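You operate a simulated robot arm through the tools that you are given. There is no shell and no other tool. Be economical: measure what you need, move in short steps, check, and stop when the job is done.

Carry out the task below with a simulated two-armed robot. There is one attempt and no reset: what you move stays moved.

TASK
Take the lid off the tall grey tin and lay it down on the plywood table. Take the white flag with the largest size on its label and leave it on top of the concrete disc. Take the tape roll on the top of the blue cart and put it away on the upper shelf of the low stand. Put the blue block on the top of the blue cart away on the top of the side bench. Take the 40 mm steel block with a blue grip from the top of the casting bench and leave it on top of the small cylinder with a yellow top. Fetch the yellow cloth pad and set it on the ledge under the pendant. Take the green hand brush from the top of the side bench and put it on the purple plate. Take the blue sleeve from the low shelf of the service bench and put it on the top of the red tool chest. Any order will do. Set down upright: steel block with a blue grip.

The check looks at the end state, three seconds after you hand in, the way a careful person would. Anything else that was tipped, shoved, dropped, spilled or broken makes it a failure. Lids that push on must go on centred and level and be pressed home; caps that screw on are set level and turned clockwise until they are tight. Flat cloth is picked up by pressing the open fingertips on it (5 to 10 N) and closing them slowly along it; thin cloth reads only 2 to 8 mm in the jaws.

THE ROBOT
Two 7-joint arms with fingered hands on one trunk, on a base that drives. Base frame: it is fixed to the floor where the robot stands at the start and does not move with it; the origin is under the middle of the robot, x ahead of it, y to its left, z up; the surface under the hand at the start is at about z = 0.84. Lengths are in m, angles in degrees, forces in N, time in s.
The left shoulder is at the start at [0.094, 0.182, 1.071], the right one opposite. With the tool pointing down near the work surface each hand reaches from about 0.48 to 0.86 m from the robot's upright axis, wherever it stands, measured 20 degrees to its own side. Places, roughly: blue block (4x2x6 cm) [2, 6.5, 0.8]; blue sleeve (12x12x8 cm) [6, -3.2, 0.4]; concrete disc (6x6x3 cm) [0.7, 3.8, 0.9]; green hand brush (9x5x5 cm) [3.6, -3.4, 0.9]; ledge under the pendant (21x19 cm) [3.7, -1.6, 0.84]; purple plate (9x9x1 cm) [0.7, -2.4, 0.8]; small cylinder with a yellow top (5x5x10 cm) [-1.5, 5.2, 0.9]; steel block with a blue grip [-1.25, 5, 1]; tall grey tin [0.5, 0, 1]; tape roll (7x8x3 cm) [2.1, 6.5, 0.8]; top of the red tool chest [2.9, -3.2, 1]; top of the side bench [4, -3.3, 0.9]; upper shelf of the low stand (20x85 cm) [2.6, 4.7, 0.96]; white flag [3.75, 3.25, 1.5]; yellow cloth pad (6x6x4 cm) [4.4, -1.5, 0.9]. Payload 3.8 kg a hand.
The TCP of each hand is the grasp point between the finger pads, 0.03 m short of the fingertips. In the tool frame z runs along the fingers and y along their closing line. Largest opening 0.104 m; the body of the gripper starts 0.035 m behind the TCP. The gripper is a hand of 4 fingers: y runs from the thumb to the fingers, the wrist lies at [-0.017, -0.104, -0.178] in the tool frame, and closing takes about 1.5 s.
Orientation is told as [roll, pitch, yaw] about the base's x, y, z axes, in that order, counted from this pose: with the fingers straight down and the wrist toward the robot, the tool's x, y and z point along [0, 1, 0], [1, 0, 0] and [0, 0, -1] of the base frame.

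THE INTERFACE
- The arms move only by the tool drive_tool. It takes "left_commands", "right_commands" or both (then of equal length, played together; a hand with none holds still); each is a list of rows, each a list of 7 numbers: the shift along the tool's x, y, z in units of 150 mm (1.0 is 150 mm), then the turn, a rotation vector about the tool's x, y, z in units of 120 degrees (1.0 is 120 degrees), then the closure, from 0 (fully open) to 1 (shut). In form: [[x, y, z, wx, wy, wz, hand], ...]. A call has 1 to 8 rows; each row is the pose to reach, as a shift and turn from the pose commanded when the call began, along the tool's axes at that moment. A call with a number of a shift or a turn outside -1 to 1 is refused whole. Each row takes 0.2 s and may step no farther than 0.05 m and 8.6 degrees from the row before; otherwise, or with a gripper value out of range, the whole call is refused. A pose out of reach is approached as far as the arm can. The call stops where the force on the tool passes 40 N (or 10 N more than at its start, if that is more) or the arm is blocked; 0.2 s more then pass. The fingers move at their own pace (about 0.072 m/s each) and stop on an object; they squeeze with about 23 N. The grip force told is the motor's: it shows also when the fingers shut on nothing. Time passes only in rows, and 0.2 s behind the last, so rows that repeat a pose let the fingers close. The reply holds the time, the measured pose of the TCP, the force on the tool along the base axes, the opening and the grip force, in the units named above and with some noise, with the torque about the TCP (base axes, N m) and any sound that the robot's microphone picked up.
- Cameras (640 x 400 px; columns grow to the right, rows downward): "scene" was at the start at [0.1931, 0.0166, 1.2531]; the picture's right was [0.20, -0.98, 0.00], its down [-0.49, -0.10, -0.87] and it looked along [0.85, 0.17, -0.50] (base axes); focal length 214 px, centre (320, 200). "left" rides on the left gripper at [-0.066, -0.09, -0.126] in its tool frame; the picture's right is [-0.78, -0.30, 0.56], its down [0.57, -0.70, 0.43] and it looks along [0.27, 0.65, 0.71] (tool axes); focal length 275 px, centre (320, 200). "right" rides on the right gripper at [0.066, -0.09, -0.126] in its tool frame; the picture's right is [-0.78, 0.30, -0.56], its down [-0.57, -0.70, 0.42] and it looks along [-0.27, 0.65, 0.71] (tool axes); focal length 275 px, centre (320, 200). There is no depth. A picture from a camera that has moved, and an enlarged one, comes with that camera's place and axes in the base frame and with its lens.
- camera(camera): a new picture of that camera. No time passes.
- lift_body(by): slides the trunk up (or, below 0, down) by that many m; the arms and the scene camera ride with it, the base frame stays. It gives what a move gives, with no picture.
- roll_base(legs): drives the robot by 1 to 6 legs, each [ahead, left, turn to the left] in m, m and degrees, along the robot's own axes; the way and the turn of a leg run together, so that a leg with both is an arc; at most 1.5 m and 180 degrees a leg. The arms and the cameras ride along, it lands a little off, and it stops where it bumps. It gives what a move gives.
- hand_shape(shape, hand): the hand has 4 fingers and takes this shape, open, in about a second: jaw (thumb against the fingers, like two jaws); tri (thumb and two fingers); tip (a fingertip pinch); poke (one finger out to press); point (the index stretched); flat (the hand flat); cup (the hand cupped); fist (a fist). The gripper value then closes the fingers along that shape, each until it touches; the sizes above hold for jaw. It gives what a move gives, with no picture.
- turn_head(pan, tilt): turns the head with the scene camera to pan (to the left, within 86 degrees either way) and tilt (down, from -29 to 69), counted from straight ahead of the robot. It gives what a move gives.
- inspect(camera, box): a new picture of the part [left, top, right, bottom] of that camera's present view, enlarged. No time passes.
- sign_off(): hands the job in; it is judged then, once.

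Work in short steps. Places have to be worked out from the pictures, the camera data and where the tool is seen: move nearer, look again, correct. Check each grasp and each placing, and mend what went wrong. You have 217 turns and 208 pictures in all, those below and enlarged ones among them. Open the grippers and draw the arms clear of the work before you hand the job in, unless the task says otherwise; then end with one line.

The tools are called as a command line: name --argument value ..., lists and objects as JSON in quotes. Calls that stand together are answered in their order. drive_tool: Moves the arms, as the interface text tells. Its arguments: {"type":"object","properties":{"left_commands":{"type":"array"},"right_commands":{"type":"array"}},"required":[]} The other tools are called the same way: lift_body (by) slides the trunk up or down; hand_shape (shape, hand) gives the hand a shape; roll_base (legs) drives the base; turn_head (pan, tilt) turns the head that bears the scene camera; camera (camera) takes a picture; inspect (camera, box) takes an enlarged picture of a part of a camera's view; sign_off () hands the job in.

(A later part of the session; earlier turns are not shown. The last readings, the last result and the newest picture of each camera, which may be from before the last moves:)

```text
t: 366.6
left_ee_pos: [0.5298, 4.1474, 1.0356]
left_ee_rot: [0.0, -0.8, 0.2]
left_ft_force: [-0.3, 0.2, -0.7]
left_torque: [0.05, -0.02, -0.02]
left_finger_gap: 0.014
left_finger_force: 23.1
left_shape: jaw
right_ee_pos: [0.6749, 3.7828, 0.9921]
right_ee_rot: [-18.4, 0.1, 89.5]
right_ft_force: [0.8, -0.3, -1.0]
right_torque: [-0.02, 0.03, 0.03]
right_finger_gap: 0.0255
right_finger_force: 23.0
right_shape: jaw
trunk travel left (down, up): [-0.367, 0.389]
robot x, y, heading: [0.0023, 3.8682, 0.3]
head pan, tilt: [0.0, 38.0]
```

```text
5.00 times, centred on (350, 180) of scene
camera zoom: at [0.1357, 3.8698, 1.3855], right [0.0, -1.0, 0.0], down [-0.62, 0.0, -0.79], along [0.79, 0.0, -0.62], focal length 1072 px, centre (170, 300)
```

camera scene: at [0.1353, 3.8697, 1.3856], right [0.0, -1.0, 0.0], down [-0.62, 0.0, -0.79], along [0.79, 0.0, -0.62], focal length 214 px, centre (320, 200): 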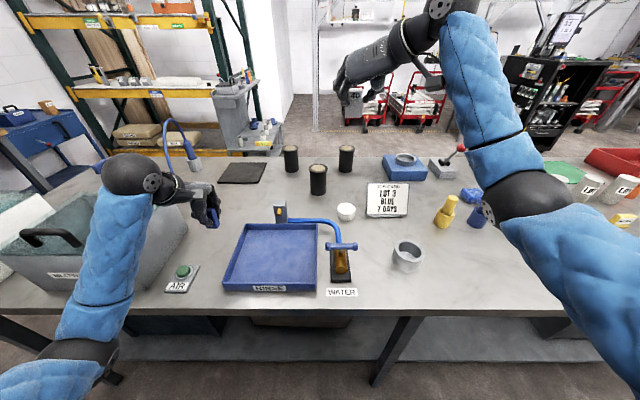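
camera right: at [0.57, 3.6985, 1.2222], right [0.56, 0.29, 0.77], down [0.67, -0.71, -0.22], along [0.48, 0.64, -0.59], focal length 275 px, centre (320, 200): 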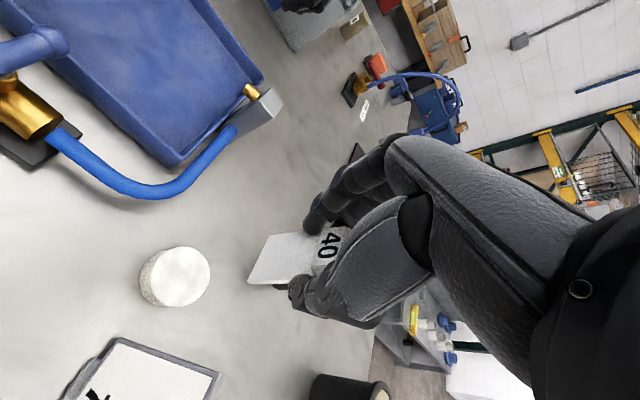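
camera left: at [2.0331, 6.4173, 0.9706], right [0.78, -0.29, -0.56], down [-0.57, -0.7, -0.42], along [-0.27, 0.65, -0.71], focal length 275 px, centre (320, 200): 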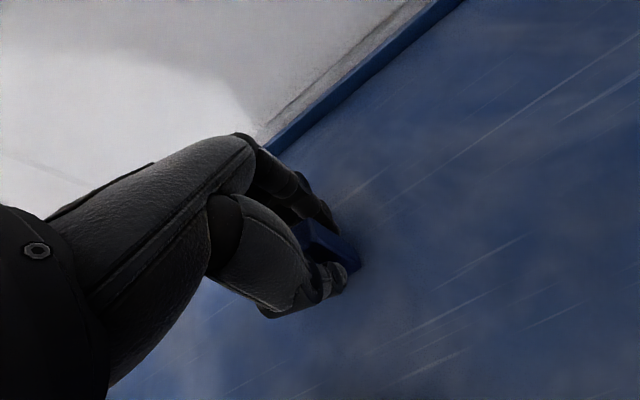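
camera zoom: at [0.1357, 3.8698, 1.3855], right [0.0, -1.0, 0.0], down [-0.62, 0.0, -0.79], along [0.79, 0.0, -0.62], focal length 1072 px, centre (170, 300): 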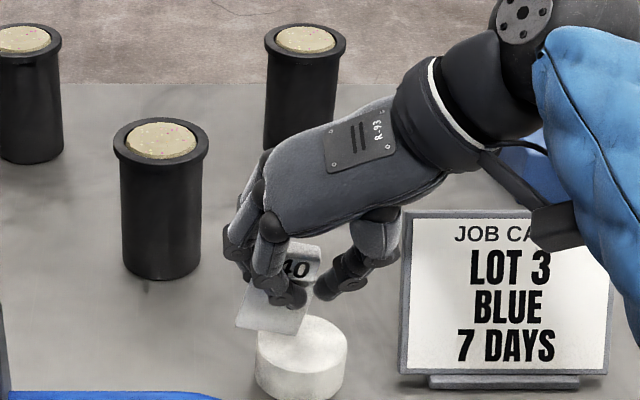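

The flag twisted in the grip; its bottom edge now tilts about 13° sideways. I lift 3 cm, roll the hand 13° to level it, and look again.

drive_tool --right_commands '[[-0.06, 0, -0.19, 0, 0, 0, 1], [-0.06, 0, -0.19, 0.05, 0, -0.017, 1], [-0.06, 0, -0.19, 0.103, 0, -0.034, 1], [-0.06, 0, -0.19, 0.103, 0, -0.034, 1]]'

inspect --camera "right" --box '[180, 140, 380, 320]'

inspect --camera "scene" --box '[300, 130, 400, 220]'

```text
t: 367.6
left_ee_pos: [0.5314, 4.1474, 1.0359]
left_ee_rot: [-0.1, -0.8, 0.3]
left_ft_force: [0.2, -0.4, -0.4]
left_torque: [-0.01, 0.02, 0.02]
left_finger_gap: 0.0138
left_finger_force: 22.9
left_shape: jaw
right_ee_pos: [0.6741, 3.7836, 1.0224]
right_ee_rot: [-18.4, 13.0, 89.6]
right_ft_force: [0.3, -0.3, 0.6]
right_torque: [0.0, -0.04, -0.01]
right_finger_gap: 0.0255
right_finger_force: 23.1
right_shape: jaw
trunk travel left (down, up): [-0.367, 0.389]
robot x, y, heading: [0.0, 3.8697, 0.4]
head pan, tilt: [0.0, 38.0]
```

```text
2.22 times, centred on (280, 230) of right
camera zoom: at [0.5704, 3.7189, 1.1379], right [0.57, 0.46, 0.69], down [0.67, -0.74, -0.06], along [0.48, 0.49, -0.72], focal length 612 px, centre (409, 133)
```

zoom: 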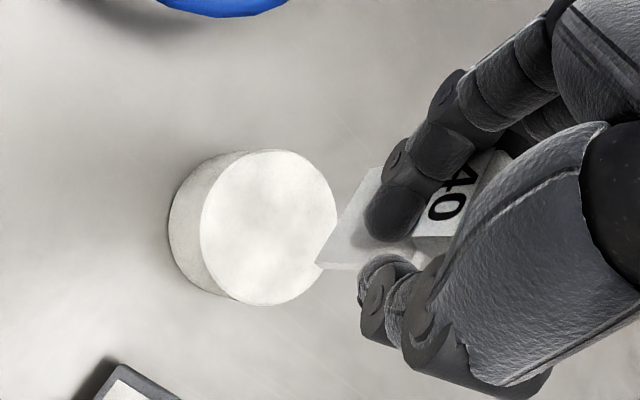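

```text
4.44 times, centred on (350, 175) of scene
camera zoom: at [0.1358, 3.8695, 1.3854], right [0.0, -1.0, 0.0], down [-0.62, 0.0, -0.79], along [0.79, 0.0, -0.62], focal length 953 px, centre (187, 311)
```

zoom: 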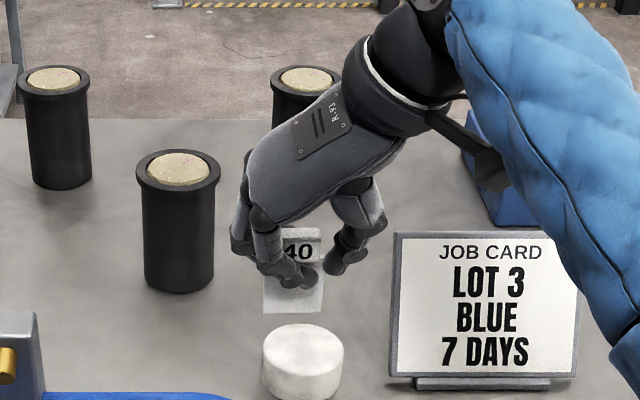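

The flag is level again with its bottom centre ≈(0.686, 3.792, 0.955), and the disc at (0.687, 3.784). I shift slightly right and lower until light contact.

drive_tool --right_commands '[[0.03, 0, 0.09, 0, 0, 0, 1], [0.05, 0, 0.15, 0, 0, 0, 1], [0.065, 0, 0.195, 0, 0, 0, 1], [0.065, 0, 0.195, 0, 0, 0, 1]]'

inspect --camera "right" --box '[180, 140, 380, 320]'

```text
t: 368.6
left_ee_pos: [0.5306, 4.1474, 1.0351]
left_ee_rot: [-0.2, -0.8, 0.2]
left_ft_force: [0.4, 0.7, -0.5]
left_torque: [0.03, 0.01, -0.03]
left_finger_gap: 0.0137
left_finger_force: 23.2
left_shape: jaw
right_ee_pos: [0.6738, 3.7769, 0.9922]
right_ee_rot: [-18.4, 12.9, 89.5]
right_ft_force: [0.4, 0.0, 1.4]
right_torque: [0.05, -0.02, -0.02]
right_finger_gap: 0.0255
right_finger_force: 22.5
right_shape: jaw
trunk travel left (down, up): [-0.367, 0.389]
robot x, y, heading: [0.0012, 3.8717, 0.1]
head pan, tilt: [0.0, 38.0]
```

```text
2.22 times, centred on (280, 230) of right
camera zoom: at [0.5703, 3.7124, 1.108], right [0.56, 0.46, 0.69], down [0.67, -0.74, -0.06], along [0.48, 0.49, -0.72], focal length 612 px, centre (409, 133)
```

zoom: 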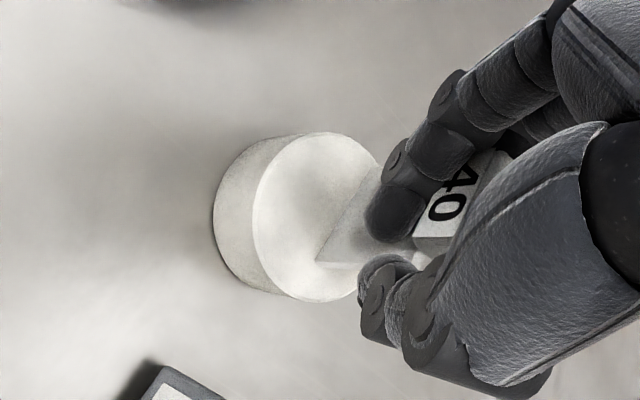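

Near contact and centred. I lower another 4 mm and then open slowly.

drive_tool --right_commands '[[0.009, 0, 0.03, 0, 0, 0, 1], [0.009, 0, 0.03, 0, 0, 0, 1]]'

drive_tool --right_commands '[[0, 0, 0, 0, 0, 0, 0.9], [0, 0, 0, 0, 0, 0, 0.8], [0, 0, 0, 0, 0, 0, 0.7], [0, 0, 0, 0, 0, 0, 0.6], [0, 0, 0, 0, 0, 0, 0.5], [0, 0, 0, 0, 0, 0, 0.4], [0, 0, 0, 0, 0, 0, 0.3], [0, 0, 0, 0, 0, 0, 0.3]]'

inspect --camera "right" --box '[180, 140, 380, 320]'

```text
t: 369.2
left_ee_pos: [0.5295, 4.1456, 1.0351]
left_ee_rot: [-0.1, -0.8, 0.3]
left_ft_force: [0.5, 0.1, 0.0]
left_torque: [0.02, 0.02, 0.01]
left_finger_gap: 0.0136
left_finger_force: 23.3
left_shape: jaw
right_ee_pos: [0.6741, 3.7765, 0.989]
right_ee_rot: [-18.7, 13.0, 89.5]
right_ft_force: [-0.6, -0.5, 8.8]
right_torque: [0.05, -0.06, 0.0]
right_finger_gap: 0.0257
right_finger_force: 23.2
right_shape: jaw
trunk travel left (down, up): [-0.367, 0.389]
robot x, y, heading: [-0.0009, 3.8739, 0.1]
head pan, tilt: [0.0, 38.0]
```

```text
t: 371.0
left_ee_pos: [0.5298, 4.1474, 1.0356]
left_ee_rot: [-0.2, -0.8, 0.1]
left_ft_force: [-1.0, -0.4, -1.6]
left_torque: [0.03, -0.01, -0.01]
left_finger_gap: 0.0136
left_finger_force: 23.1
left_shape: jaw
right_ee_pos: [0.6739, 3.7757, 0.9879]
right_ee_rot: [-18.4, 13.0, 89.4]
right_ft_force: [0.0, 0.4, -0.5]
right_torque: [0.0, 0.0, 0.03]
right_finger_gap: 0.0725
right_finger_force: 0.1
right_shape: jaw
trunk travel left (down, up): [-0.367, 0.389]
robot x, y, heading: [-0.0036, 3.8734, 0.2]
head pan, tilt: [0.0, 38.0]
```

```text
2.22 times, centred on (280, 230) of right
camera zoom: at [0.5707, 3.7111, 1.1036], right [0.56, 0.46, 0.69], down [0.67, -0.74, -0.06], along [0.48, 0.49, -0.72], focal length 612 px, centre (409, 133)
```

zoom: 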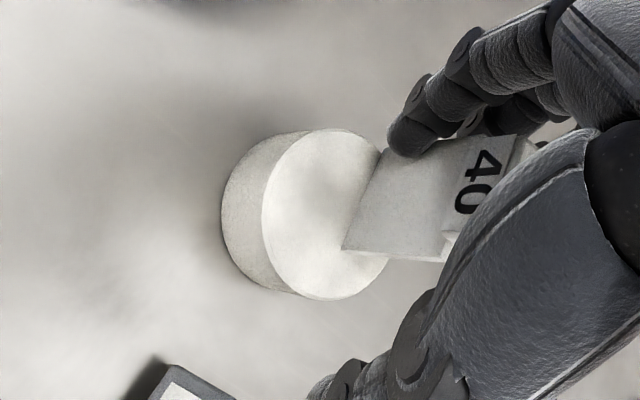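

The flag stands on the disc by itself. I withdraw straight up.

drive_tool --right_commands '[[-0.03, -0.025, -0.1, 0, 0, 0, 0.3], [-0.08, -0.06, -0.25, 0, 0, 0, 0.3], [-0.164, -0.12, -0.49, 0, 0, 0, 0.3], [-0.25, -0.18, -0.75, 0, 0, 0, 0.3], [-0.3, -0.2, -0.95, 0, 0, 0, 0.3]]'

inspect --camera "scene" --box '[300, 130, 400, 220]'

```text
t: 372.2
left_ee_pos: [0.5317, 4.147, 1.0346]
left_ee_rot: [-0.1, -0.8, 0.1]
left_ft_force: [-0.2, -0.7, -1.2]
left_torque: [0.01, -0.02, -0.01]
left_finger_gap: 0.0139
left_finger_force: 23.3
left_shape: jaw
right_ee_pos: [0.6714, 3.7795, 1.1403]
right_ee_rot: [-18.4, 12.9, 89.5]
right_ft_force: [0.6, 0.9, -0.1]
right_torque: [0.0, -0.02, 0.02]
right_finger_gap: 0.0722
right_finger_force: 0.1
right_shape: jaw
trunk travel left (down, up): [-0.367, 0.389]
robot x, y, heading: [0.0017, 3.8702, 0.5]
head pan, tilt: [0.0, 38.0]
```

```text
4.44 times, centred on (350, 175) of scene
camera zoom: at [0.1353, 3.8701, 1.3855], right [0.0, -1.0, 0.0], down [-0.62, 0.0, -0.79], along [0.79, 0.0, -0.62], focal length 953 px, centre (187, 311)
```

zoom: 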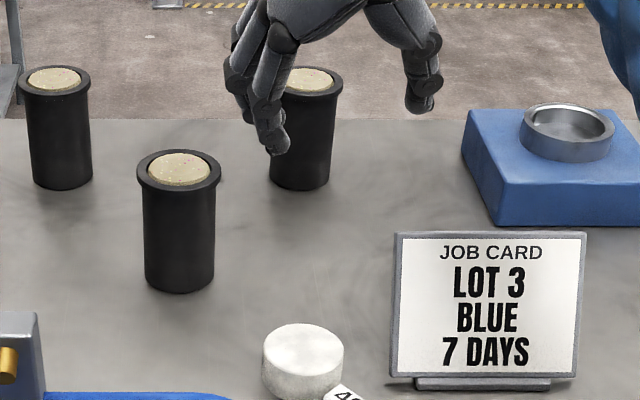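

The flag toppled off toward me. I look where it lies.

inspect --camera "scene" --box '[300, 180, 420, 280]'

camera --camera "right"

```text
4.00 times, centred on (360, 230) of scene
camera zoom: at [0.1353, 3.8701, 1.3855], right [0.0, -1.0, 0.0], down [-0.62, 0.0, -0.79], along [0.79, 0.0, -0.62], focal length 858 px, centre (160, 80)
```

zoom: 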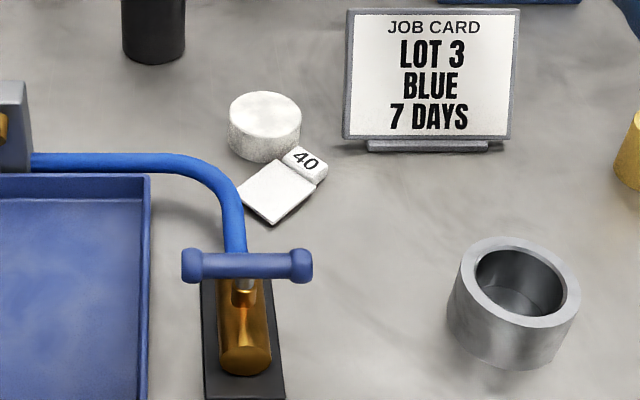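

```text
45 pictures are left
camera right: at [0.5673, 3.7141, 1.2563], right [0.56, 0.46, 0.69], down [0.67, -0.74, -0.06], along [0.48, 0.49, -0.72], focal length 275 px, centre (320, 200)
```

right: 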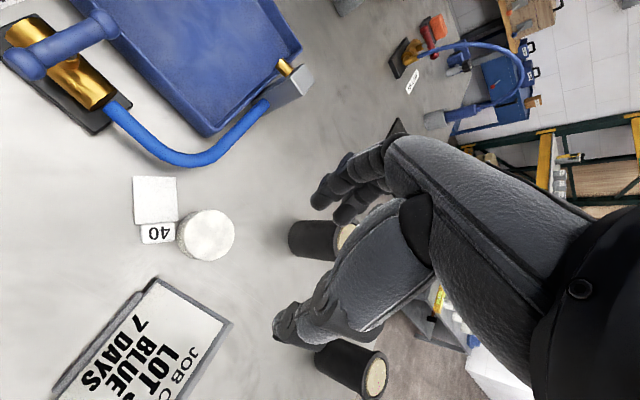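

The flag lies flat with its cap near the disc (centre ≈(0.625, 3.771), long axis at 45°). I will drag it 6 cm clear with closed fingertips, then regrasp and lay it flat on the disc. First I turn the hand vertical with yaw 45°.

drive_tool --right_commands '[[0, 0, 0, -0.006, 0.027, 0.055, 0.6], [0, 0, 0, -0.012, 0.054, 0.11, 1], [0, 0, 0, -0.018, 0.08, 0.166, 1], [0, 0, 0, -0.024, 0.107, 0.221, 1], [0, 0, 0, -0.03, 0.134, 0.277, 1], [0, 0, 0, -0.036, 0.161, 0.332, 1], [0, 0, 0, -0.042, 0.1875, 0.3875, 1], [0, 0, 0, -0.042, 0.1875, 0.3875, 1]]'

```text
t: 374.0
left_ee_pos: [0.5299, 4.1476, 1.0333]
left_ee_rot: [-0.1, -0.8, 0.2]
left_ft_force: [0.2, 0.2, -0.6]
left_torque: [0.0, -0.01, 0.0]
left_finger_gap: 0.0135
left_finger_force: 23.0
left_shape: jaw
right_ee_pos: [0.6726, 3.7799, 1.1398]
right_ee_rot: [0.2, 0.0, 44.3]
right_ft_force: [0.5, 1.4, 0.5]
right_torque: [-0.01, 0.01, -0.04]
right_finger_gap: 0.0002
right_finger_force: 23.3
right_shape: jaw
trunk travel left (down, up): [-0.367, 0.389]
robot x, y, heading: [0.0026, 3.8706, 0.3]
head pan, tilt: [0.0, 38.0]
```

The hand is vertical with fingers closed. I move above the flag's body and descend toward it.

drive_tool --right_commands '[[0.12, -0.14, 0.15, 0, 0, 0, 1], [0.245, -0.289, 0.3, 0, 0, 0, 1], [0.245, -0.289, 0.6, 0, 0, 0, 1], [0.245, -0.289, 0.9, 0, 0, 0, 1], [0.245, -0.289, 1, 0, 0, 0, 1]]'

drive_tool --right_commands '[[0, 0, 0.2, 0, 0, 0, 1], [0, 0, 0.35, 0, 0, 0, 1], [0, 0, 0.38, 0, 0, 0, 1], [0, 0, 0.41, 0, 0, 0, 1], [0, 0, 0.41, 0, 0, 0, 1]]'

inspect --camera "scene" --box '[300, 160, 420, 260]'

```text
t: 375.2
left_ee_pos: [0.5308, 4.1461, 1.0345]
left_ee_rot: [-0.1, -0.8, 0.2]
left_ft_force: [0.6, 0.7, 0.0]
left_torque: [-0.01, -0.01, -0.01]
left_finger_gap: 0.0138
left_finger_force: 23.2
left_shape: jaw
right_ee_pos: [0.6151, 3.7759, 0.9915]
right_ee_rot: [0.1, 0.0, 44.5]
right_ft_force: [0.3, 0.0, 0.5]
right_torque: [0.01, 0.02, 0.02]
right_finger_gap: 0.0
right_finger_force: 23.0
right_shape: jaw
trunk travel left (down, up): [-0.367, 0.389]
robot x, y, heading: [0.004, 3.8693, -0.0]
head pan, tilt: [0.0, 38.0]
```

```text
t: 376.4
left_ee_pos: [0.5281, 4.1471, 1.0369]
left_ee_rot: [-0.2, -1.0, 0.2]
left_ft_force: [-0.3, -0.9, -0.4]
left_torque: [0.01, 0.02, 0.05]
left_finger_gap: 0.0138
left_finger_force: 23.1
left_shape: jaw
right_ee_pos: [0.6165, 3.7787, 0.9378]
right_ee_rot: [-0.5, -1.0, 44.6]
right_ft_force: [3.9, 2.7, 36.7]
right_torque: [-0.43, -0.3, 0.1]
right_finger_gap: 0.0
right_finger_force: 23.3
right_shape: jaw
trunk travel left (down, up): [-0.367, 0.389]
robot x, y, heading: [0.0, 3.8694, 0.7]
head pan, tilt: [0.0, 38.0]
```

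```text
4.00 times, centred on (360, 210) of scene
camera zoom: at [0.1322, 3.8708, 1.3862], right [0.0, -1.0, 0.0], down [-0.61, 0.0, -0.79], along [0.79, 0.0, -0.61], focal length 858 px, centre (160, 160)
```

zoom: 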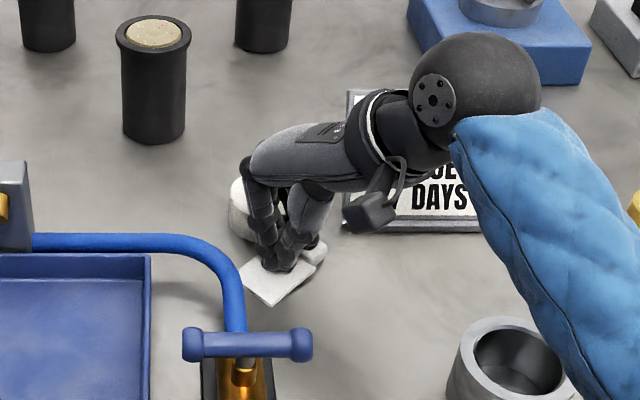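

Contact (37 N) is too heavy. I ease up to about 9 N, then drag 6 cm toward me and to the right.

drive_tool --right_commands '[[0, 0, -0.04, 0, 0, 0, 1], [0, -0.08, -0.04, 0, 0, 0, 1], [0, -0.16, -0.04, 0, 0, 0, 1], [0, -0.24, -0.04, 0, 0, 0, 1], [0, -0.32, -0.04, 0, 0, 0, 1], [0, -0.4, -0.04, 0, 0, 0, 1], [0, -0.42, -0.04, 0, 0, 0, 1]]'

inspect --camera "scene" --box '[300, 160, 420, 260]'

```text
t: 378.0
left_ee_pos: [0.5298, 4.1473, 1.033]
left_ee_rot: [0.0, -0.7, 0.2]
left_ft_force: [0.4, -0.2, 0.3]
left_torque: [0.01, 0.0, -0.01]
left_finger_gap: 0.0139
left_finger_force: 23.0
left_shape: jaw
right_ee_pos: [0.5702, 3.7308, 0.9328]
right_ee_rot: [0.1, 0.1, 44.6]
right_ft_force: [0.4, -1.0, -0.1]
right_torque: [0.01, -0.02, 0.0]
right_finger_gap: 0.0
right_finger_force: 22.8
right_shape: jaw
trunk travel left (down, up): [-0.367, 0.389]
robot x, y, heading: [-0.0011, 3.8706, 0.3]
head pan, tilt: [0.0, 38.0]
```

```text
4.00 times, centred on (360, 210) of scene
camera zoom: at [0.1357, 3.8697, 1.3854], right [0.0, -1.0, 0.0], down [-0.62, 0.0, -0.79], along [0.79, 0.0, -0.62], focal length 858 px, centre (160, 160)
```

zoom: 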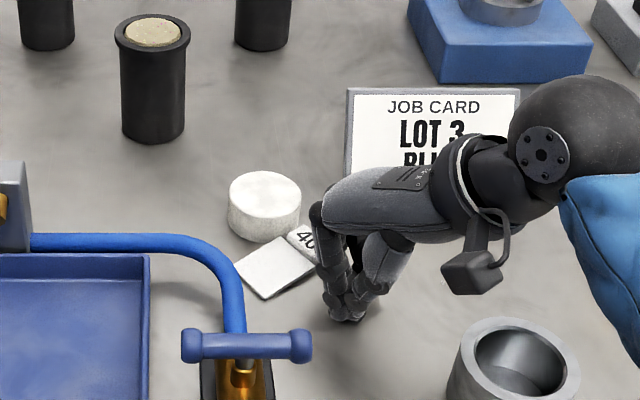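

The fingertips slipped over without moving it. Instead I use a tri grasp across its width with limited opening: clearance to the disc is about 5 mm and to the hose about 7 mm. I raise and switch shape.

drive_tool --right_commands '[[0, 0, -0.25, 0, 0, 0, 0.6], [0, 0, -0.5, 0, 0, 0, 0.3], [0, 0.25, -0.7, 0, 0, 0, 0], [0, 0.45, -0.7, 0, 0, 0, 0]]'

hand_shape --hand "right" --shape "tri"

drive_tool --right_commands '[[0, 0, 0, 0, 0, 0, 0.38], [0, 0, 0, 0, 0, 0, 0.38], [0, 0, 0, 0, 0, 0, 0.38]]'

camera --camera "right"

```text
t: 379.0
left_ee_pos: [0.5312, 4.1482, 1.0345]
left_ee_rot: [-0.1, -0.7, 0.1]
left_ft_force: [0.8, -0.6, -1.2]
left_torque: [-0.03, 0.03, -0.02]
left_finger_gap: 0.0135
left_finger_force: 23.3
left_shape: jaw
right_ee_pos: [0.6194, 3.7816, 1.0404]
right_ee_rot: [0.1, 0.1, 44.5]
right_ft_force: [-0.4, 0.9, 0.1]
right_torque: [0.02, -0.02, 0.03]
right_finger_gap: 0.1032
right_finger_force: 0.1
right_shape: jaw
trunk travel left (down, up): [-0.367, 0.389]
robot x, y, heading: [0.0008, 3.8743, 0.2]
head pan, tilt: [0.0, 38.0]
```

```text
t: 379.9
left_ee_pos: [0.5307, 4.1471, 1.035]
left_ee_rot: [-0.1, -0.7, 0.2]
left_ft_force: [-0.5, -0.5, -0.5]
left_torque: [0.0, -0.02, -0.01]
left_finger_gap: 0.0138
left_finger_force: 23.0
left_shape: jaw
right_ee_pos: [0.618, 3.781, 1.0395]
right_ee_rot: [0.1, 0.0, 44.5]
right_ft_force: [0.2, -0.4, -0.6]
right_torque: [0.0, 0.0, 0.01]
right_finger_gap: 0.1035
right_finger_force: 0.0
right_shape: tri
trunk travel left (down, up): [-0.367, 0.389]
robot x, y, heading: [0.0, 3.8675, 0.1]
head pan, tilt: [0.0, 38.0]
```

```text
t: 380.7
left_ee_pos: [0.5321, 4.1466, 1.0341]
left_ee_rot: [-0.1, -0.8, 0.1]
left_ft_force: [-0.6, 0.1, -0.7]
left_torque: [0.0, -0.04, 0.02]
left_finger_gap: 0.0136
left_finger_force: 23.2
left_shape: jaw
right_ee_pos: [0.6184, 3.7814, 1.0387]
right_ee_rot: [0.1, -0.1, 44.5]
right_ft_force: [0.7, -0.5, -0.6]
right_torque: [-0.01, -0.01, -0.01]
right_finger_gap: 0.0653
right_finger_force: 0.1
right_shape: tri
trunk travel left (down, up): [-0.367, 0.389]
robot x, y, heading: [0.0026, 3.8694, 0.1]
head pan, tilt: [0.0, 38.0]
```

```text
42 pictures are left
camera right: at [0.5081, 3.7647, 1.165], right [0.76, -0.35, 0.56], down [-0.1, -0.9, -0.43], along [0.65, 0.27, -0.71], focal length 275 px, centre (320, 200)
```

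right: 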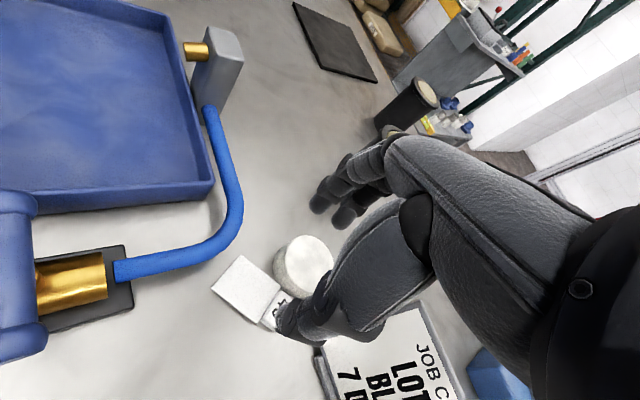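

The flag body centre is (0.620, 3.784). I align and descend to TCP z≈0.921.

drive_tool --right_commands '[[0.038, 0.02, 0.2, 0, 0, 0, 0.38], [0.038, 0.02, 0.45, 0, 0, 0, 0.38], [0.038, 0.02, 0.65, 0, 0, 0, 0.38], [0.038, 0.02, 0.78, 0, 0, 0, 0.38], [0.038, 0.02, 0.78, 0, 0, 0, 0.38]]'

drive_tool --right_commands '[[0, 0, 0, 0, 0, 0, 0.6], [0, 0, 0, 0, 0, 0, 0.8], [0, 0, 0, 0, 0, 0, 1], [0, 0, 0, 0, 0, 0, 1], [0, 0, 0, 0, 0, 0, 1]]'

inspect --camera "right" --box '[200, 180, 400, 360]'

```text
t: 381.9
left_ee_pos: [0.5279, 4.1462, 1.0362]
left_ee_rot: [-0.1, -1.0, 0.2]
left_ft_force: [0.2, 0.1, -0.1]
left_torque: [0.01, -0.02, 0.02]
left_finger_gap: 0.0135
left_finger_force: 23.2
left_shape: jaw
right_ee_pos: [0.6176, 3.7882, 0.9313]
right_ee_rot: [-0.3, -0.9, 44.4]
right_ft_force: [1.1, 2.4, 37.1]
right_torque: [-0.95, 1.2, -0.03]
right_finger_gap: 0.0642
right_finger_force: 0.0
right_shape: tri
trunk travel left (down, up): [-0.367, 0.389]
robot x, y, heading: [-0.0003, 3.8739, 0.1]
head pan, tilt: [0.0, 38.0]
```

```text
t: 383.1
left_ee_pos: [0.5259, 4.1472, 1.0362]
left_ee_rot: [-0.2, -1.0, 0.2]
left_ft_force: [0.3, 0.3, -0.6]
left_torque: [0.0, 0.02, -0.01]
left_finger_gap: 0.0138
left_finger_force: 23.1
left_shape: jaw
right_ee_pos: [0.6153, 3.7872, 0.9318]
right_ee_rot: [-0.4, -0.8, 44.6]
right_ft_force: [-4.6, 0.2, 42.3]
right_torque: [-0.02, 0.44, -0.18]
right_finger_gap: 0.0354
right_finger_force: 23.3
right_shape: tri
trunk travel left (down, up): [-0.367, 0.389]
robot x, y, heading: [0.0021, 3.8692, 0.2]
head pan, tilt: [0.0, 38.0]
```

```text
2.22 times, centred on (300, 270) of right
camera zoom: at [0.5029, 3.7702, 1.055], right [0.75, -0.35, 0.57], down [-0.09, -0.9, -0.43], along [0.66, 0.27, -0.7], focal length 612 px, centre (364, 44)
```

zoom: 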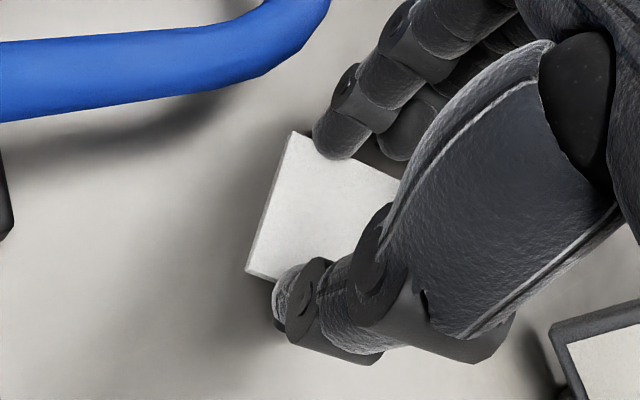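

The body is gripped (gap 35 mm) with the fingertips on the bench. I lift.

drive_tool --right_commands '[[0, 0, -0.06, 0, 0, 0, 1], [0, 0, -0.12, 0, 0, 0, 1], [0, 0, -0.25, 0, 0, 0, 1], [0, 0, -0.45, 0, 0, 0, 1], [0, 0, -0.45, 0, 0, 0, 1]]'

inspect --camera "right" --box '[200, 180, 400, 360]'

inspect --camera "scene" --box '[300, 140, 420, 240]'

```text
t: 384.3
left_ee_pos: [0.53, 4.1468, 1.035]
left_ee_rot: [-0.1, -0.8, 0.2]
left_ft_force: [0.4, -0.4, 0.2]
left_torque: [-0.03, 0.0, 0.0]
left_finger_gap: 0.0136
left_finger_force: 23.4
left_shape: jaw
right_ee_pos: [0.6175, 3.7862, 0.9886]
right_ee_rot: [0.1, 0.0, 44.5]
right_ft_force: [-0.1, -0.6, 0.8]
right_torque: [-0.01, 0.0, -0.02]
right_finger_gap: 0.0263
right_finger_force: 22.7
right_shape: tri
trunk travel left (down, up): [-0.367, 0.389]
robot x, y, heading: [-0.0002, 3.8714, 0.2]
head pan, tilt: [0.0, 38.0]
```

```text
2.22 times, centred on (300, 270) of right
camera zoom: at [0.5064, 3.7694, 1.1148], right [0.76, -0.35, 0.56], down [-0.1, -0.9, -0.42], along [0.65, 0.27, -0.72], focal length 612 px, centre (364, 44)
```

zoom: 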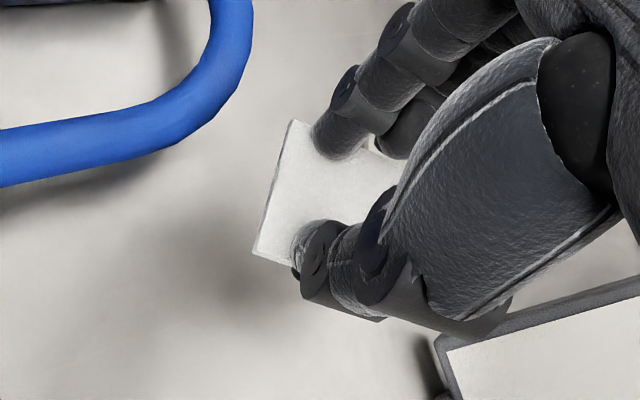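

```text
4.00 times, centred on (360, 190) of scene
camera zoom: at [0.1357, 3.8697, 1.3854], right [0.0, -1.0, 0.0], down [-0.62, 0.0, -0.79], along [0.79, 0.0, -0.62], focal length 858 px, centre (160, 240)
```

zoom: 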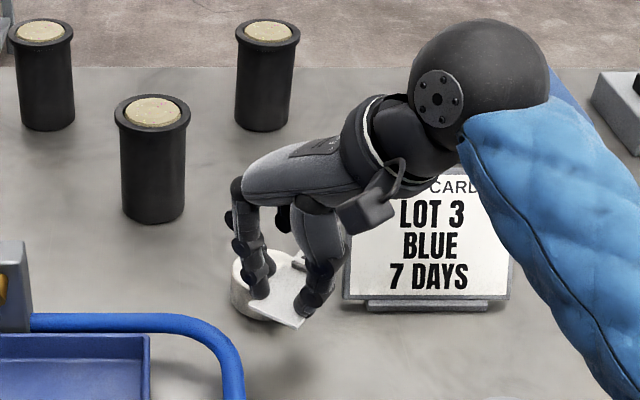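

The flag is held flat. I move it over the disc centre and lower to TCP ≈0.963.

drive_tool --right_commands '[[-0.094, 0.15, 0, 0, 0, 0, 1], [-0.188, 0.297, 0, 0, 0, 0, 1], [-0.188, 0.297, 0.08, 0, 0, 0, 1], [-0.188, 0.297, 0.14, 0, 0, 0, 1], [-0.188, 0.297, 0.165, 0, 0, 0, 1], [-0.188, 0.297, 0.165, 0, 0, 0, 1]]'

inspect --camera "right" --box '[200, 180, 400, 360]'

```text
t: 385.7
left_ee_pos: [0.5309, 4.1462, 1.0337]
left_ee_rot: [-0.1, -0.8, 0.2]
left_ft_force: [-1.0, 0.0, 0.0]
left_torque: [0.01, -0.01, 0.02]
left_finger_gap: 0.0137
left_finger_force: 23.1
left_shape: jaw
right_ee_pos: [0.6688, 3.7962, 0.9649]
right_ee_rot: [0.1, 0.0, 44.6]
right_ft_force: [-0.3, -0.9, 0.9]
right_torque: [-0.02, 0.0, 0.0]
right_finger_gap: 0.0263
right_finger_force: 23.6
right_shape: tri
trunk travel left (down, up): [-0.367, 0.389]
robot x, y, heading: [0.0003, 3.8719, 0.3]
head pan, tilt: [0.0, 38.0]
```

```text
2.22 times, centred on (300, 270) of right
camera zoom: at [0.5579, 3.7793, 1.0901], right [0.76, -0.35, 0.56], down [-0.1, -0.9, -0.43], along [0.65, 0.27, -0.71], focal length 612 px, centre (364, 44)
```

zoom: 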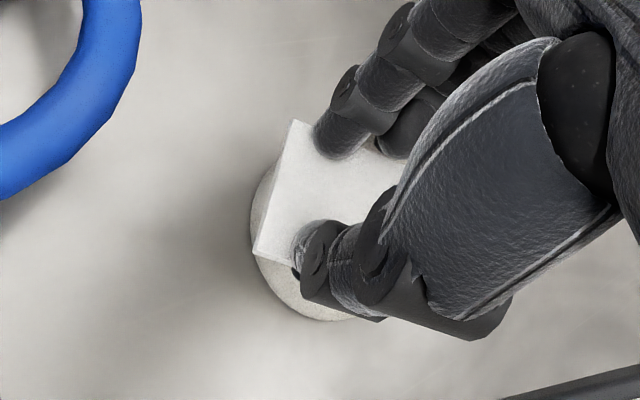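

The flag is over the disc. I lower gently to contact, then open.

drive_tool --right_commands '[[0, 0, 0.015, 0, 0, 0, 1], [0, 0, 0.03, 0, 0, 0, 1], [0, 0, 0.04, 0, 0, 0, 1], [0, 0, 0.04, 0, 0, 0, 1]]'

```text
t: 386.7
left_ee_pos: [0.53, 4.1474, 1.0369]
left_ee_rot: [0.0, -0.9, 0.1]
left_ft_force: [0.5, 1.0, -0.3]
left_torque: [0.01, 0.01, -0.03]
left_finger_gap: 0.0136
left_finger_force: 23.3
left_shape: jaw
right_ee_pos: [0.6672, 3.7963, 0.9636]
right_ee_rot: [-0.2, -0.5, 44.6]
right_ft_force: [3.2, -1.7, 24.4]
right_torque: [0.02, -0.12, -0.05]
right_finger_gap: 0.0263
right_finger_force: 23.5
right_shape: tri
trunk travel left (down, up): [-0.367, 0.389]
robot x, y, heading: [0.0013, 3.8706, 0.1]
head pan, tilt: [0.0, 38.0]
```

Contact at 24 N. I ease up 3 mm, open slowly to a small gap, and rise.

drive_tool --right_commands '[[0, 0, -0.025, 0, 0, 0, 1], [0, 0, -0.025, 0, 0, 0, 0.8], [0, 0, -0.025, 0, 0, 0, 0.65], [0, 0, -0.025, 0, 0, 0, 0.5], [0, 0, -0.025, 0, 0, 0, 0.4], [0, 0, -0.025, 0, 0, 0, 0.4], [0, 0, -0.2, 0, 0, 0, 0.4], [0, 0, -0.5, 0, 0, 0, 0.4]]'

inspect --camera "scene" --box '[300, 140, 420, 240]'

```text
t: 388.5
left_ee_pos: [0.5304, 4.1477, 1.0345]
left_ee_rot: [-0.1, -0.8, 0.1]
left_ft_force: [-0.2, -0.5, 0.3]
left_torque: [-0.03, 0.0, 0.01]
left_finger_gap: 0.0139
left_finger_force: 23.3
left_shape: jaw
right_ee_pos: [0.665, 3.7957, 1.0329]
right_ee_rot: [0.1, 0.0, 44.5]
right_ft_force: [0.5, 0.0, 0.6]
right_torque: [-0.02, -0.03, 0.01]
right_finger_gap: 0.062
right_finger_force: 0.1
right_shape: tri
trunk travel left (down, up): [-0.367, 0.389]
robot x, y, heading: [0.0046, 3.8726, 0.3]
head pan, tilt: [0.0, 38.0]
```

```text
4.00 times, centred on (360, 190) of scene
camera zoom: at [0.1352, 3.87, 1.3855], right [0.0, -1.0, 0.0], down [-0.62, 0.0, -0.79], along [0.79, 0.0, -0.62], focal length 858 px, centre (160, 240)
```

zoom: 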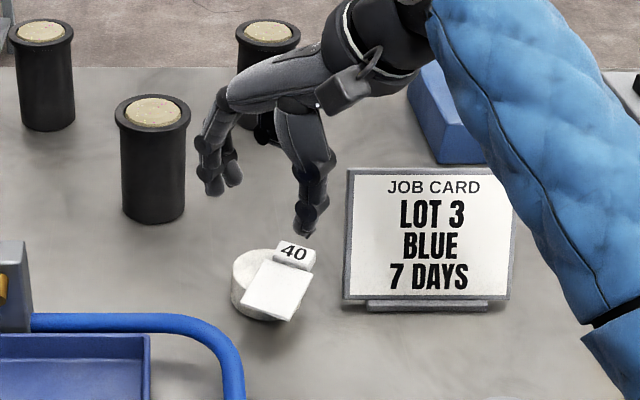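

Flag 40 now lies securely on the disc. I raise, back off, reset the right hand, and drive south: through the gap to x≈2.1, then down to y≈-0.6.

lift_body --by 0.12

roll_base --legs '[[-0.36, 0, -0.3]]'

drive_tool --right_commands '[[0, 0, 0, 0, 0, 0.065, 0], [0, 0, 0, 0, 0, 0.13, 0], [0, 0, 0, 0, 0, 0.195, 0], [0, 0, 0, 0, 0, 0.26, 0], [0, 0, 0, 0, 0, 0.32, 0], [0, 0, 0, 0, 0, 0.371, 0], [0, 0, 0, 0, 0, 0.371, 0]]'

hand_shape --hand "right" --shape "jaw"

roll_base --legs '[[0, -1.1, 0], [0, -1.05, 0], [1.25, 0, 0], [1.25, 0, 0]]'

turn_head --pan -60 --tilt 18

camera --camera "scene"

```text
t: 390.0
left_ee_pos: [0.5311, 4.1469, 1.1534]
left_ee_rot: [-0.1, -0.7, 0.2]
left_ft_force: [-0.2, 0.2, -0.1]
left_torque: [-0.01, 0.03, -0.02]
left_finger_gap: 0.014
left_finger_force: 23.6
left_shape: jaw
right_ee_pos: [0.6681, 3.7957, 1.1535]
right_ee_rot: [0.2, 0.0, 44.5]
right_ft_force: [-0.9, 0.8, 0.1]
right_torque: [0.0, -0.01, 0.02]
right_finger_gap: 0.0624
right_finger_force: 0.0
right_shape: tri
trunk travel left (down, up): [-0.487, 0.269]
robot x, y, heading: [-0.0034, 3.8731, 0.1]
head pan, tilt: [0.0, 38.0]
```

```text
t: 392.4
left_ee_pos: [0.1659, 4.1429, 1.1558]
left_ee_rot: [-0.1, -0.8, -0.4]
left_ft_force: [0.5, -0.3, -1.7]
left_torque: [0.02, 0.0, -0.02]
left_finger_gap: 0.0139
left_finger_force: 23.4
left_shape: jaw
right_ee_pos: [0.2998, 3.7898, 1.1561]
right_ee_rot: [0.0, -0.1, 43.9]
right_ft_force: [0.0, 0.4, -0.8]
right_torque: [0.02, -0.02, 0.0]
right_finger_gap: 0.0619
right_finger_force: 0.1
right_shape: tri
trunk travel left (down, up): [-0.487, 0.269]
robot x, y, heading: [-0.3649, 3.8677, -0.6]
head pan, tilt: [0.0, 38.0]
```

```text
t: 393.9
left_ee_pos: [0.1656, 4.1426, 1.1542]
left_ee_rot: [-0.1, -0.9, -0.2]
left_ft_force: [0.1, -0.1, -0.2]
left_torque: [-0.01, -0.02, 0.02]
left_finger_gap: 0.0135
left_finger_force: 23.1
left_shape: jaw
right_ee_pos: [0.301, 3.7908, 1.1544]
right_ee_rot: [0.2, 0.1, -0.7]
right_ft_force: [0.1, 0.3, 0.5]
right_torque: [0.02, -0.01, 0.03]
right_finger_gap: 0.1036
right_finger_force: 0.0
right_shape: tri
trunk travel left (down, up): [-0.487, 0.269]
robot x, y, heading: [-0.366, 3.8704, -0.4]
head pan, tilt: [0.0, 38.0]
```

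```text
t: 394.9
left_ee_pos: [0.1663, 4.1438, 1.1545]
left_ee_rot: [-0.1, -0.8, -0.3]
left_ft_force: [0.1, 0.8, -1.0]
left_torque: [-0.01, -0.01, -0.02]
left_finger_gap: 0.0137
left_finger_force: 23.6
left_shape: jaw
right_ee_pos: [0.3001, 3.7909, 1.1543]
right_ee_rot: [0.1, 0.0, -0.6]
right_ft_force: [0.3, -0.3, 0.9]
right_torque: [0.02, 0.03, 0.01]
right_finger_gap: 0.1039
right_finger_force: 0.1
right_shape: jaw
trunk travel left (down, up): [-0.487, 0.269]
robot x, y, heading: [-0.3662, 3.8686, -0.2]
head pan, tilt: [0.0, 38.0]
```

```text
t: 417.4
left_ee_pos: [2.6102, 1.8334, 1.155]
left_ee_rot: [-0.1, -0.8, -2.4]
left_ft_force: [0.1, 0.1, -0.5]
left_torque: [-0.01, 0.0, -0.04]
left_finger_gap: 0.0134
left_finger_force: 22.4
left_shape: jaw
right_ee_pos: [2.7314, 1.4777, 1.1544]
right_ee_rot: [0.2, 0.1, -2.7]
right_ft_force: [0.5, -0.2, 0.3]
right_torque: [-0.02, -0.04, -0.02]
right_finger_gap: 0.1037
right_finger_force: 0.0
right_shape: jaw
trunk travel left (down, up): [-0.487, 0.269]
robot x, y, heading: [2.0678, 1.5808, -2.3]
head pan, tilt: [0.0, 38.0]
```

```text
t: 418.7
left_ee_pos: [2.6105, 1.8329, 1.1551]
left_ee_rot: [-0.1, -0.8, -2.4]
left_ft_force: [0.3, 0.1, -0.5]
left_torque: [0.01, 0.0, 0.0]
left_finger_gap: 0.0138
left_finger_force: 23.1
left_shape: jaw
right_ee_pos: [2.7311, 1.4756, 1.1551]
right_ee_rot: [0.2, 0.0, -2.7]
right_ft_force: [0.0, -0.5, -0.3]
right_torque: [0.0, 0.02, 0.0]
right_finger_gap: 0.1038
right_finger_force: 0.0
right_shape: jaw
trunk travel left (down, up): [-0.487, 0.269]
robot x, y, heading: [2.0686, 1.5803, -2.5]
head pan, tilt: [-60.0, 18.0]
```

```text
36 pictures are left
camera scene: at [2.1333, 1.4967, 1.538], right [-0.89, -0.46, 0.0], down [-0.14, 0.27, -0.95], along [0.44, -0.84, -0.31], focal length 214 px, centre (320, 200)
```

scene: 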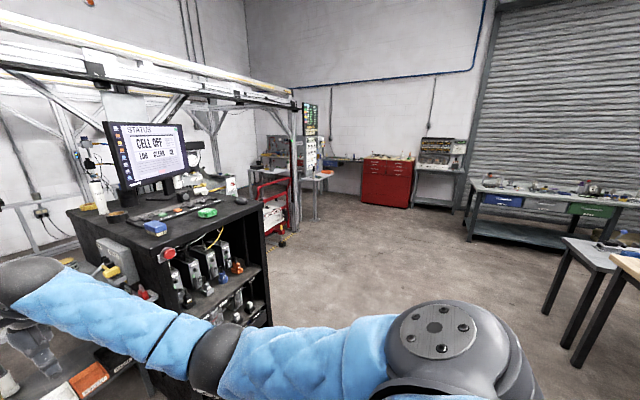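

The way south is clear. I back up a little, turn right to face south, and drive to y≈-0.7.

roll_base --legs '[[-0.25, 0, 0], [0, 0, -87.5], [0, 0.35, 0], [1.2, 0, 0], [1.1, 0, 0]]'

turn_head --pan 40 --tilt 22

camera --camera "scene"

```text
t: 437.1
left_ee_pos: [2.3962, -1.266, 1.1543]
left_ee_rot: [-0.1, -0.8, -91.8]
left_ft_force: [-0.6, -0.1, -0.7]
left_torque: [-0.01, 0.04, 0.01]
left_finger_gap: 0.0138
left_finger_force: 23.3
left_shape: jaw
right_ee_pos: [2.0398, -1.3901, 1.1541]
right_ee_rot: [0.1, 0.0, -92.2]
right_ft_force: [0.2, 1.0, 0.4]
right_torque: [-0.04, -0.01, -0.02]
right_finger_gap: 0.1037
right_finger_force: 0.1
right_shape: jaw
trunk travel left (down, up): [-0.487, 0.269]
robot x, y, heading: [2.1357, -0.7245, -92.2]
head pan, tilt: [-60.0, 18.0]
```

```text
t: 438.8
left_ee_pos: [2.3952, -1.2652, 1.1547]
left_ee_rot: [-0.1, -0.7, -91.8]
left_ft_force: [0.5, -0.8, -1.7]
left_torque: [-0.03, 0.0, 0.01]
left_finger_gap: 0.0138
left_finger_force: 22.5
left_shape: jaw
right_ee_pos: [2.0407, -1.3901, 1.1553]
right_ee_rot: [0.1, 0.0, -92.2]
right_ft_force: [0.7, 0.3, 0.8]
right_torque: [-0.03, 0.01, -0.02]
right_finger_gap: 0.1037
right_finger_force: 0.0
right_shape: jaw
trunk travel left (down, up): [-0.487, 0.269]
robot x, y, heading: [2.1375, -0.7275, -92.1]
head pan, tilt: [40.0, 22.0]
```

```text
35 pictures are left
camera scene: at [2.1947, -0.8235, 1.5315], right [-0.79, -0.62, 0.0], down [-0.23, 0.3, -0.93], along [0.57, -0.73, -0.37], focal length 214 px, centre (320, 200)
```

scene: 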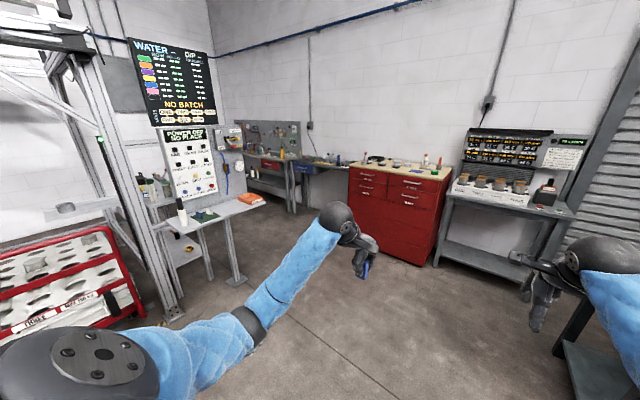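

inspect --camera "scene" --box '[120, 120, 340, 260]'

```text
2.86 times, centred on (230, 190) of scene
camera zoom: at [2.1947, -0.8235, 1.5315], right [-0.79, -0.62, 0.0], down [-0.23, 0.3, -0.93], along [0.57, -0.73, -0.37], focal length 613 px, centre (577, 229)
```

zoom: 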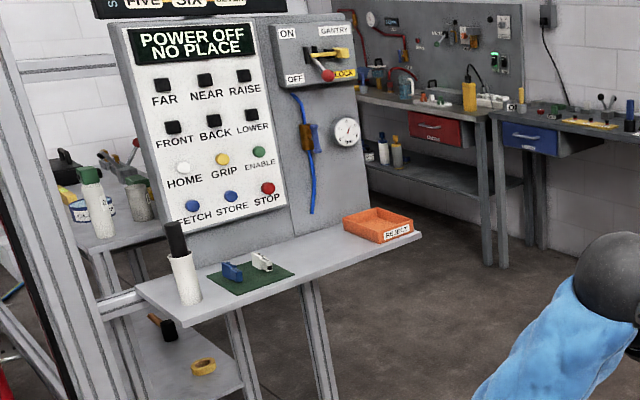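

The ledge faces west at x≈3.6–3.75, and the pad is on the bench behind the pendant, reachable from the south. I raise the trunk and drive to the side bench first, near (3.85, -2.2).

lift_body --by 0.15

roll_base --legs '[[1.45, 0, 2.1], [0.03, 0.85, 0], [0, 0.85, 0]]'

turn_head --pan 0 --tilt 35

camera --camera "scene"

```text
t: 440.6
left_ee_pos: [2.3961, -1.2658, 1.3039]
left_ee_rot: [-0.2, -0.7, -91.9]
left_ft_force: [-0.7, -0.3, -1.2]
left_torque: [0.0, 0.0, 0.01]
left_finger_gap: 0.0139
left_finger_force: 23.2
left_shape: jaw
right_ee_pos: [2.0414, -1.39, 1.3038]
right_ee_rot: [0.1, 0.2, -92.2]
right_ft_force: [-0.3, -0.2, 0.2]
right_torque: [0.01, -0.02, -0.02]
right_finger_gap: 0.1037
right_finger_force: 0.1
right_shape: jaw
trunk travel left (down, up): [-0.637, 0.119]
robot x, y, heading: [2.1399, -0.724, -92.1]
head pan, tilt: [40.0, 22.0]
```

```text
t: 456.0
left_ee_pos: [4.1053, -2.7153, 1.3051]
left_ee_rot: [-0.1, -0.9, -89.0]
left_ft_force: [0.8, 0.0, -0.1]
left_torque: [0.02, -0.01, -0.01]
left_finger_gap: 0.0137
left_finger_force: 23.1
left_shape: jaw
right_ee_pos: [3.7557, -2.8559, 1.3046]
right_ee_rot: [0.1, 0.0, -89.3]
right_ft_force: [-0.3, 0.2, -0.3]
right_torque: [0.0, -0.03, -0.02]
right_finger_gap: 0.1036
right_finger_force: 0.1
right_shape: jaw
trunk travel left (down, up): [-0.637, 0.119]
robot x, y, heading: [3.8229, -2.1882, -89.1]
head pan, tilt: [40.0, 22.0]
```

```text
t: 457.1
left_ee_pos: [4.1054, -2.714, 1.3037]
left_ee_rot: [0.0, -0.8, -89.0]
left_ft_force: [0.2, 0.3, -1.2]
left_torque: [0.02, 0.02, -0.03]
left_finger_gap: 0.0137
left_finger_force: 23.3
left_shape: jaw
right_ee_pos: [3.7559, -2.857, 1.3042]
right_ee_rot: [0.0, 0.1, -89.4]
right_ft_force: [0.6, 0.2, -0.2]
right_torque: [0.01, 0.01, -0.03]
right_finger_gap: 0.1036
right_finger_force: 0.1
right_shape: jaw
trunk travel left (down, up): [-0.637, 0.119]
robot x, y, heading: [3.8222, -2.1877, -89.3]
head pan, tilt: [0.0, 35.0]
```

```text
33 pictures are left
camera scene: at [3.8229, -2.2892, 1.6613], right [-1.0, -0.02, 0.0], down [-0.01, 0.57, -0.82], along [0.01, -0.82, -0.57], focal length 214 px, centre (320, 200)
```

scene: 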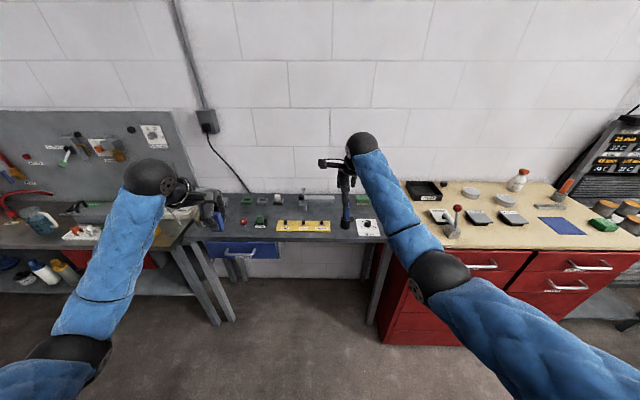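

inspect --camera "scene" --box '[190, 160, 400, 260]'

camera --camera "right"

```text
3.05 times, centred on (295, 210) of scene
camera zoom: at [3.8229, -2.2892, 1.6613], right [-1.0, -0.02, 0.0], down [-0.01, 0.57, -0.82], along [0.01, -0.82, -0.57], focal length 654 px, centre (396, 170)
```

zoom: 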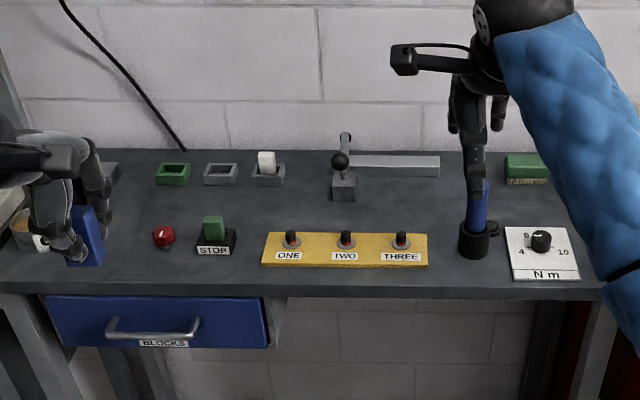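

```text
31 pictures are left
camera right: at [3.8204, -2.7662, 1.4304], right [-0.77, -0.31, 0.56], down [-0.58, 0.69, -0.42], along [-0.26, -0.65, -0.71], focal length 275 px, centre (320, 200)
```

right: 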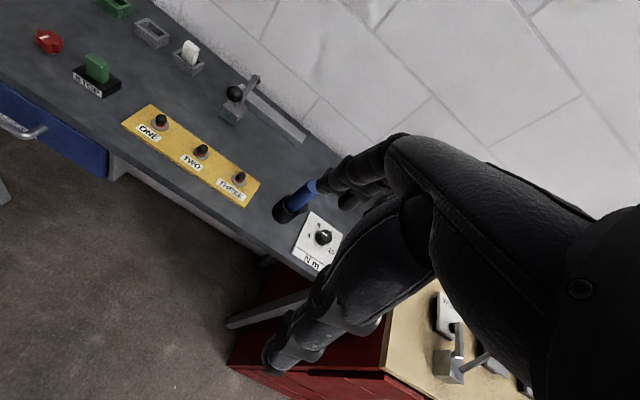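

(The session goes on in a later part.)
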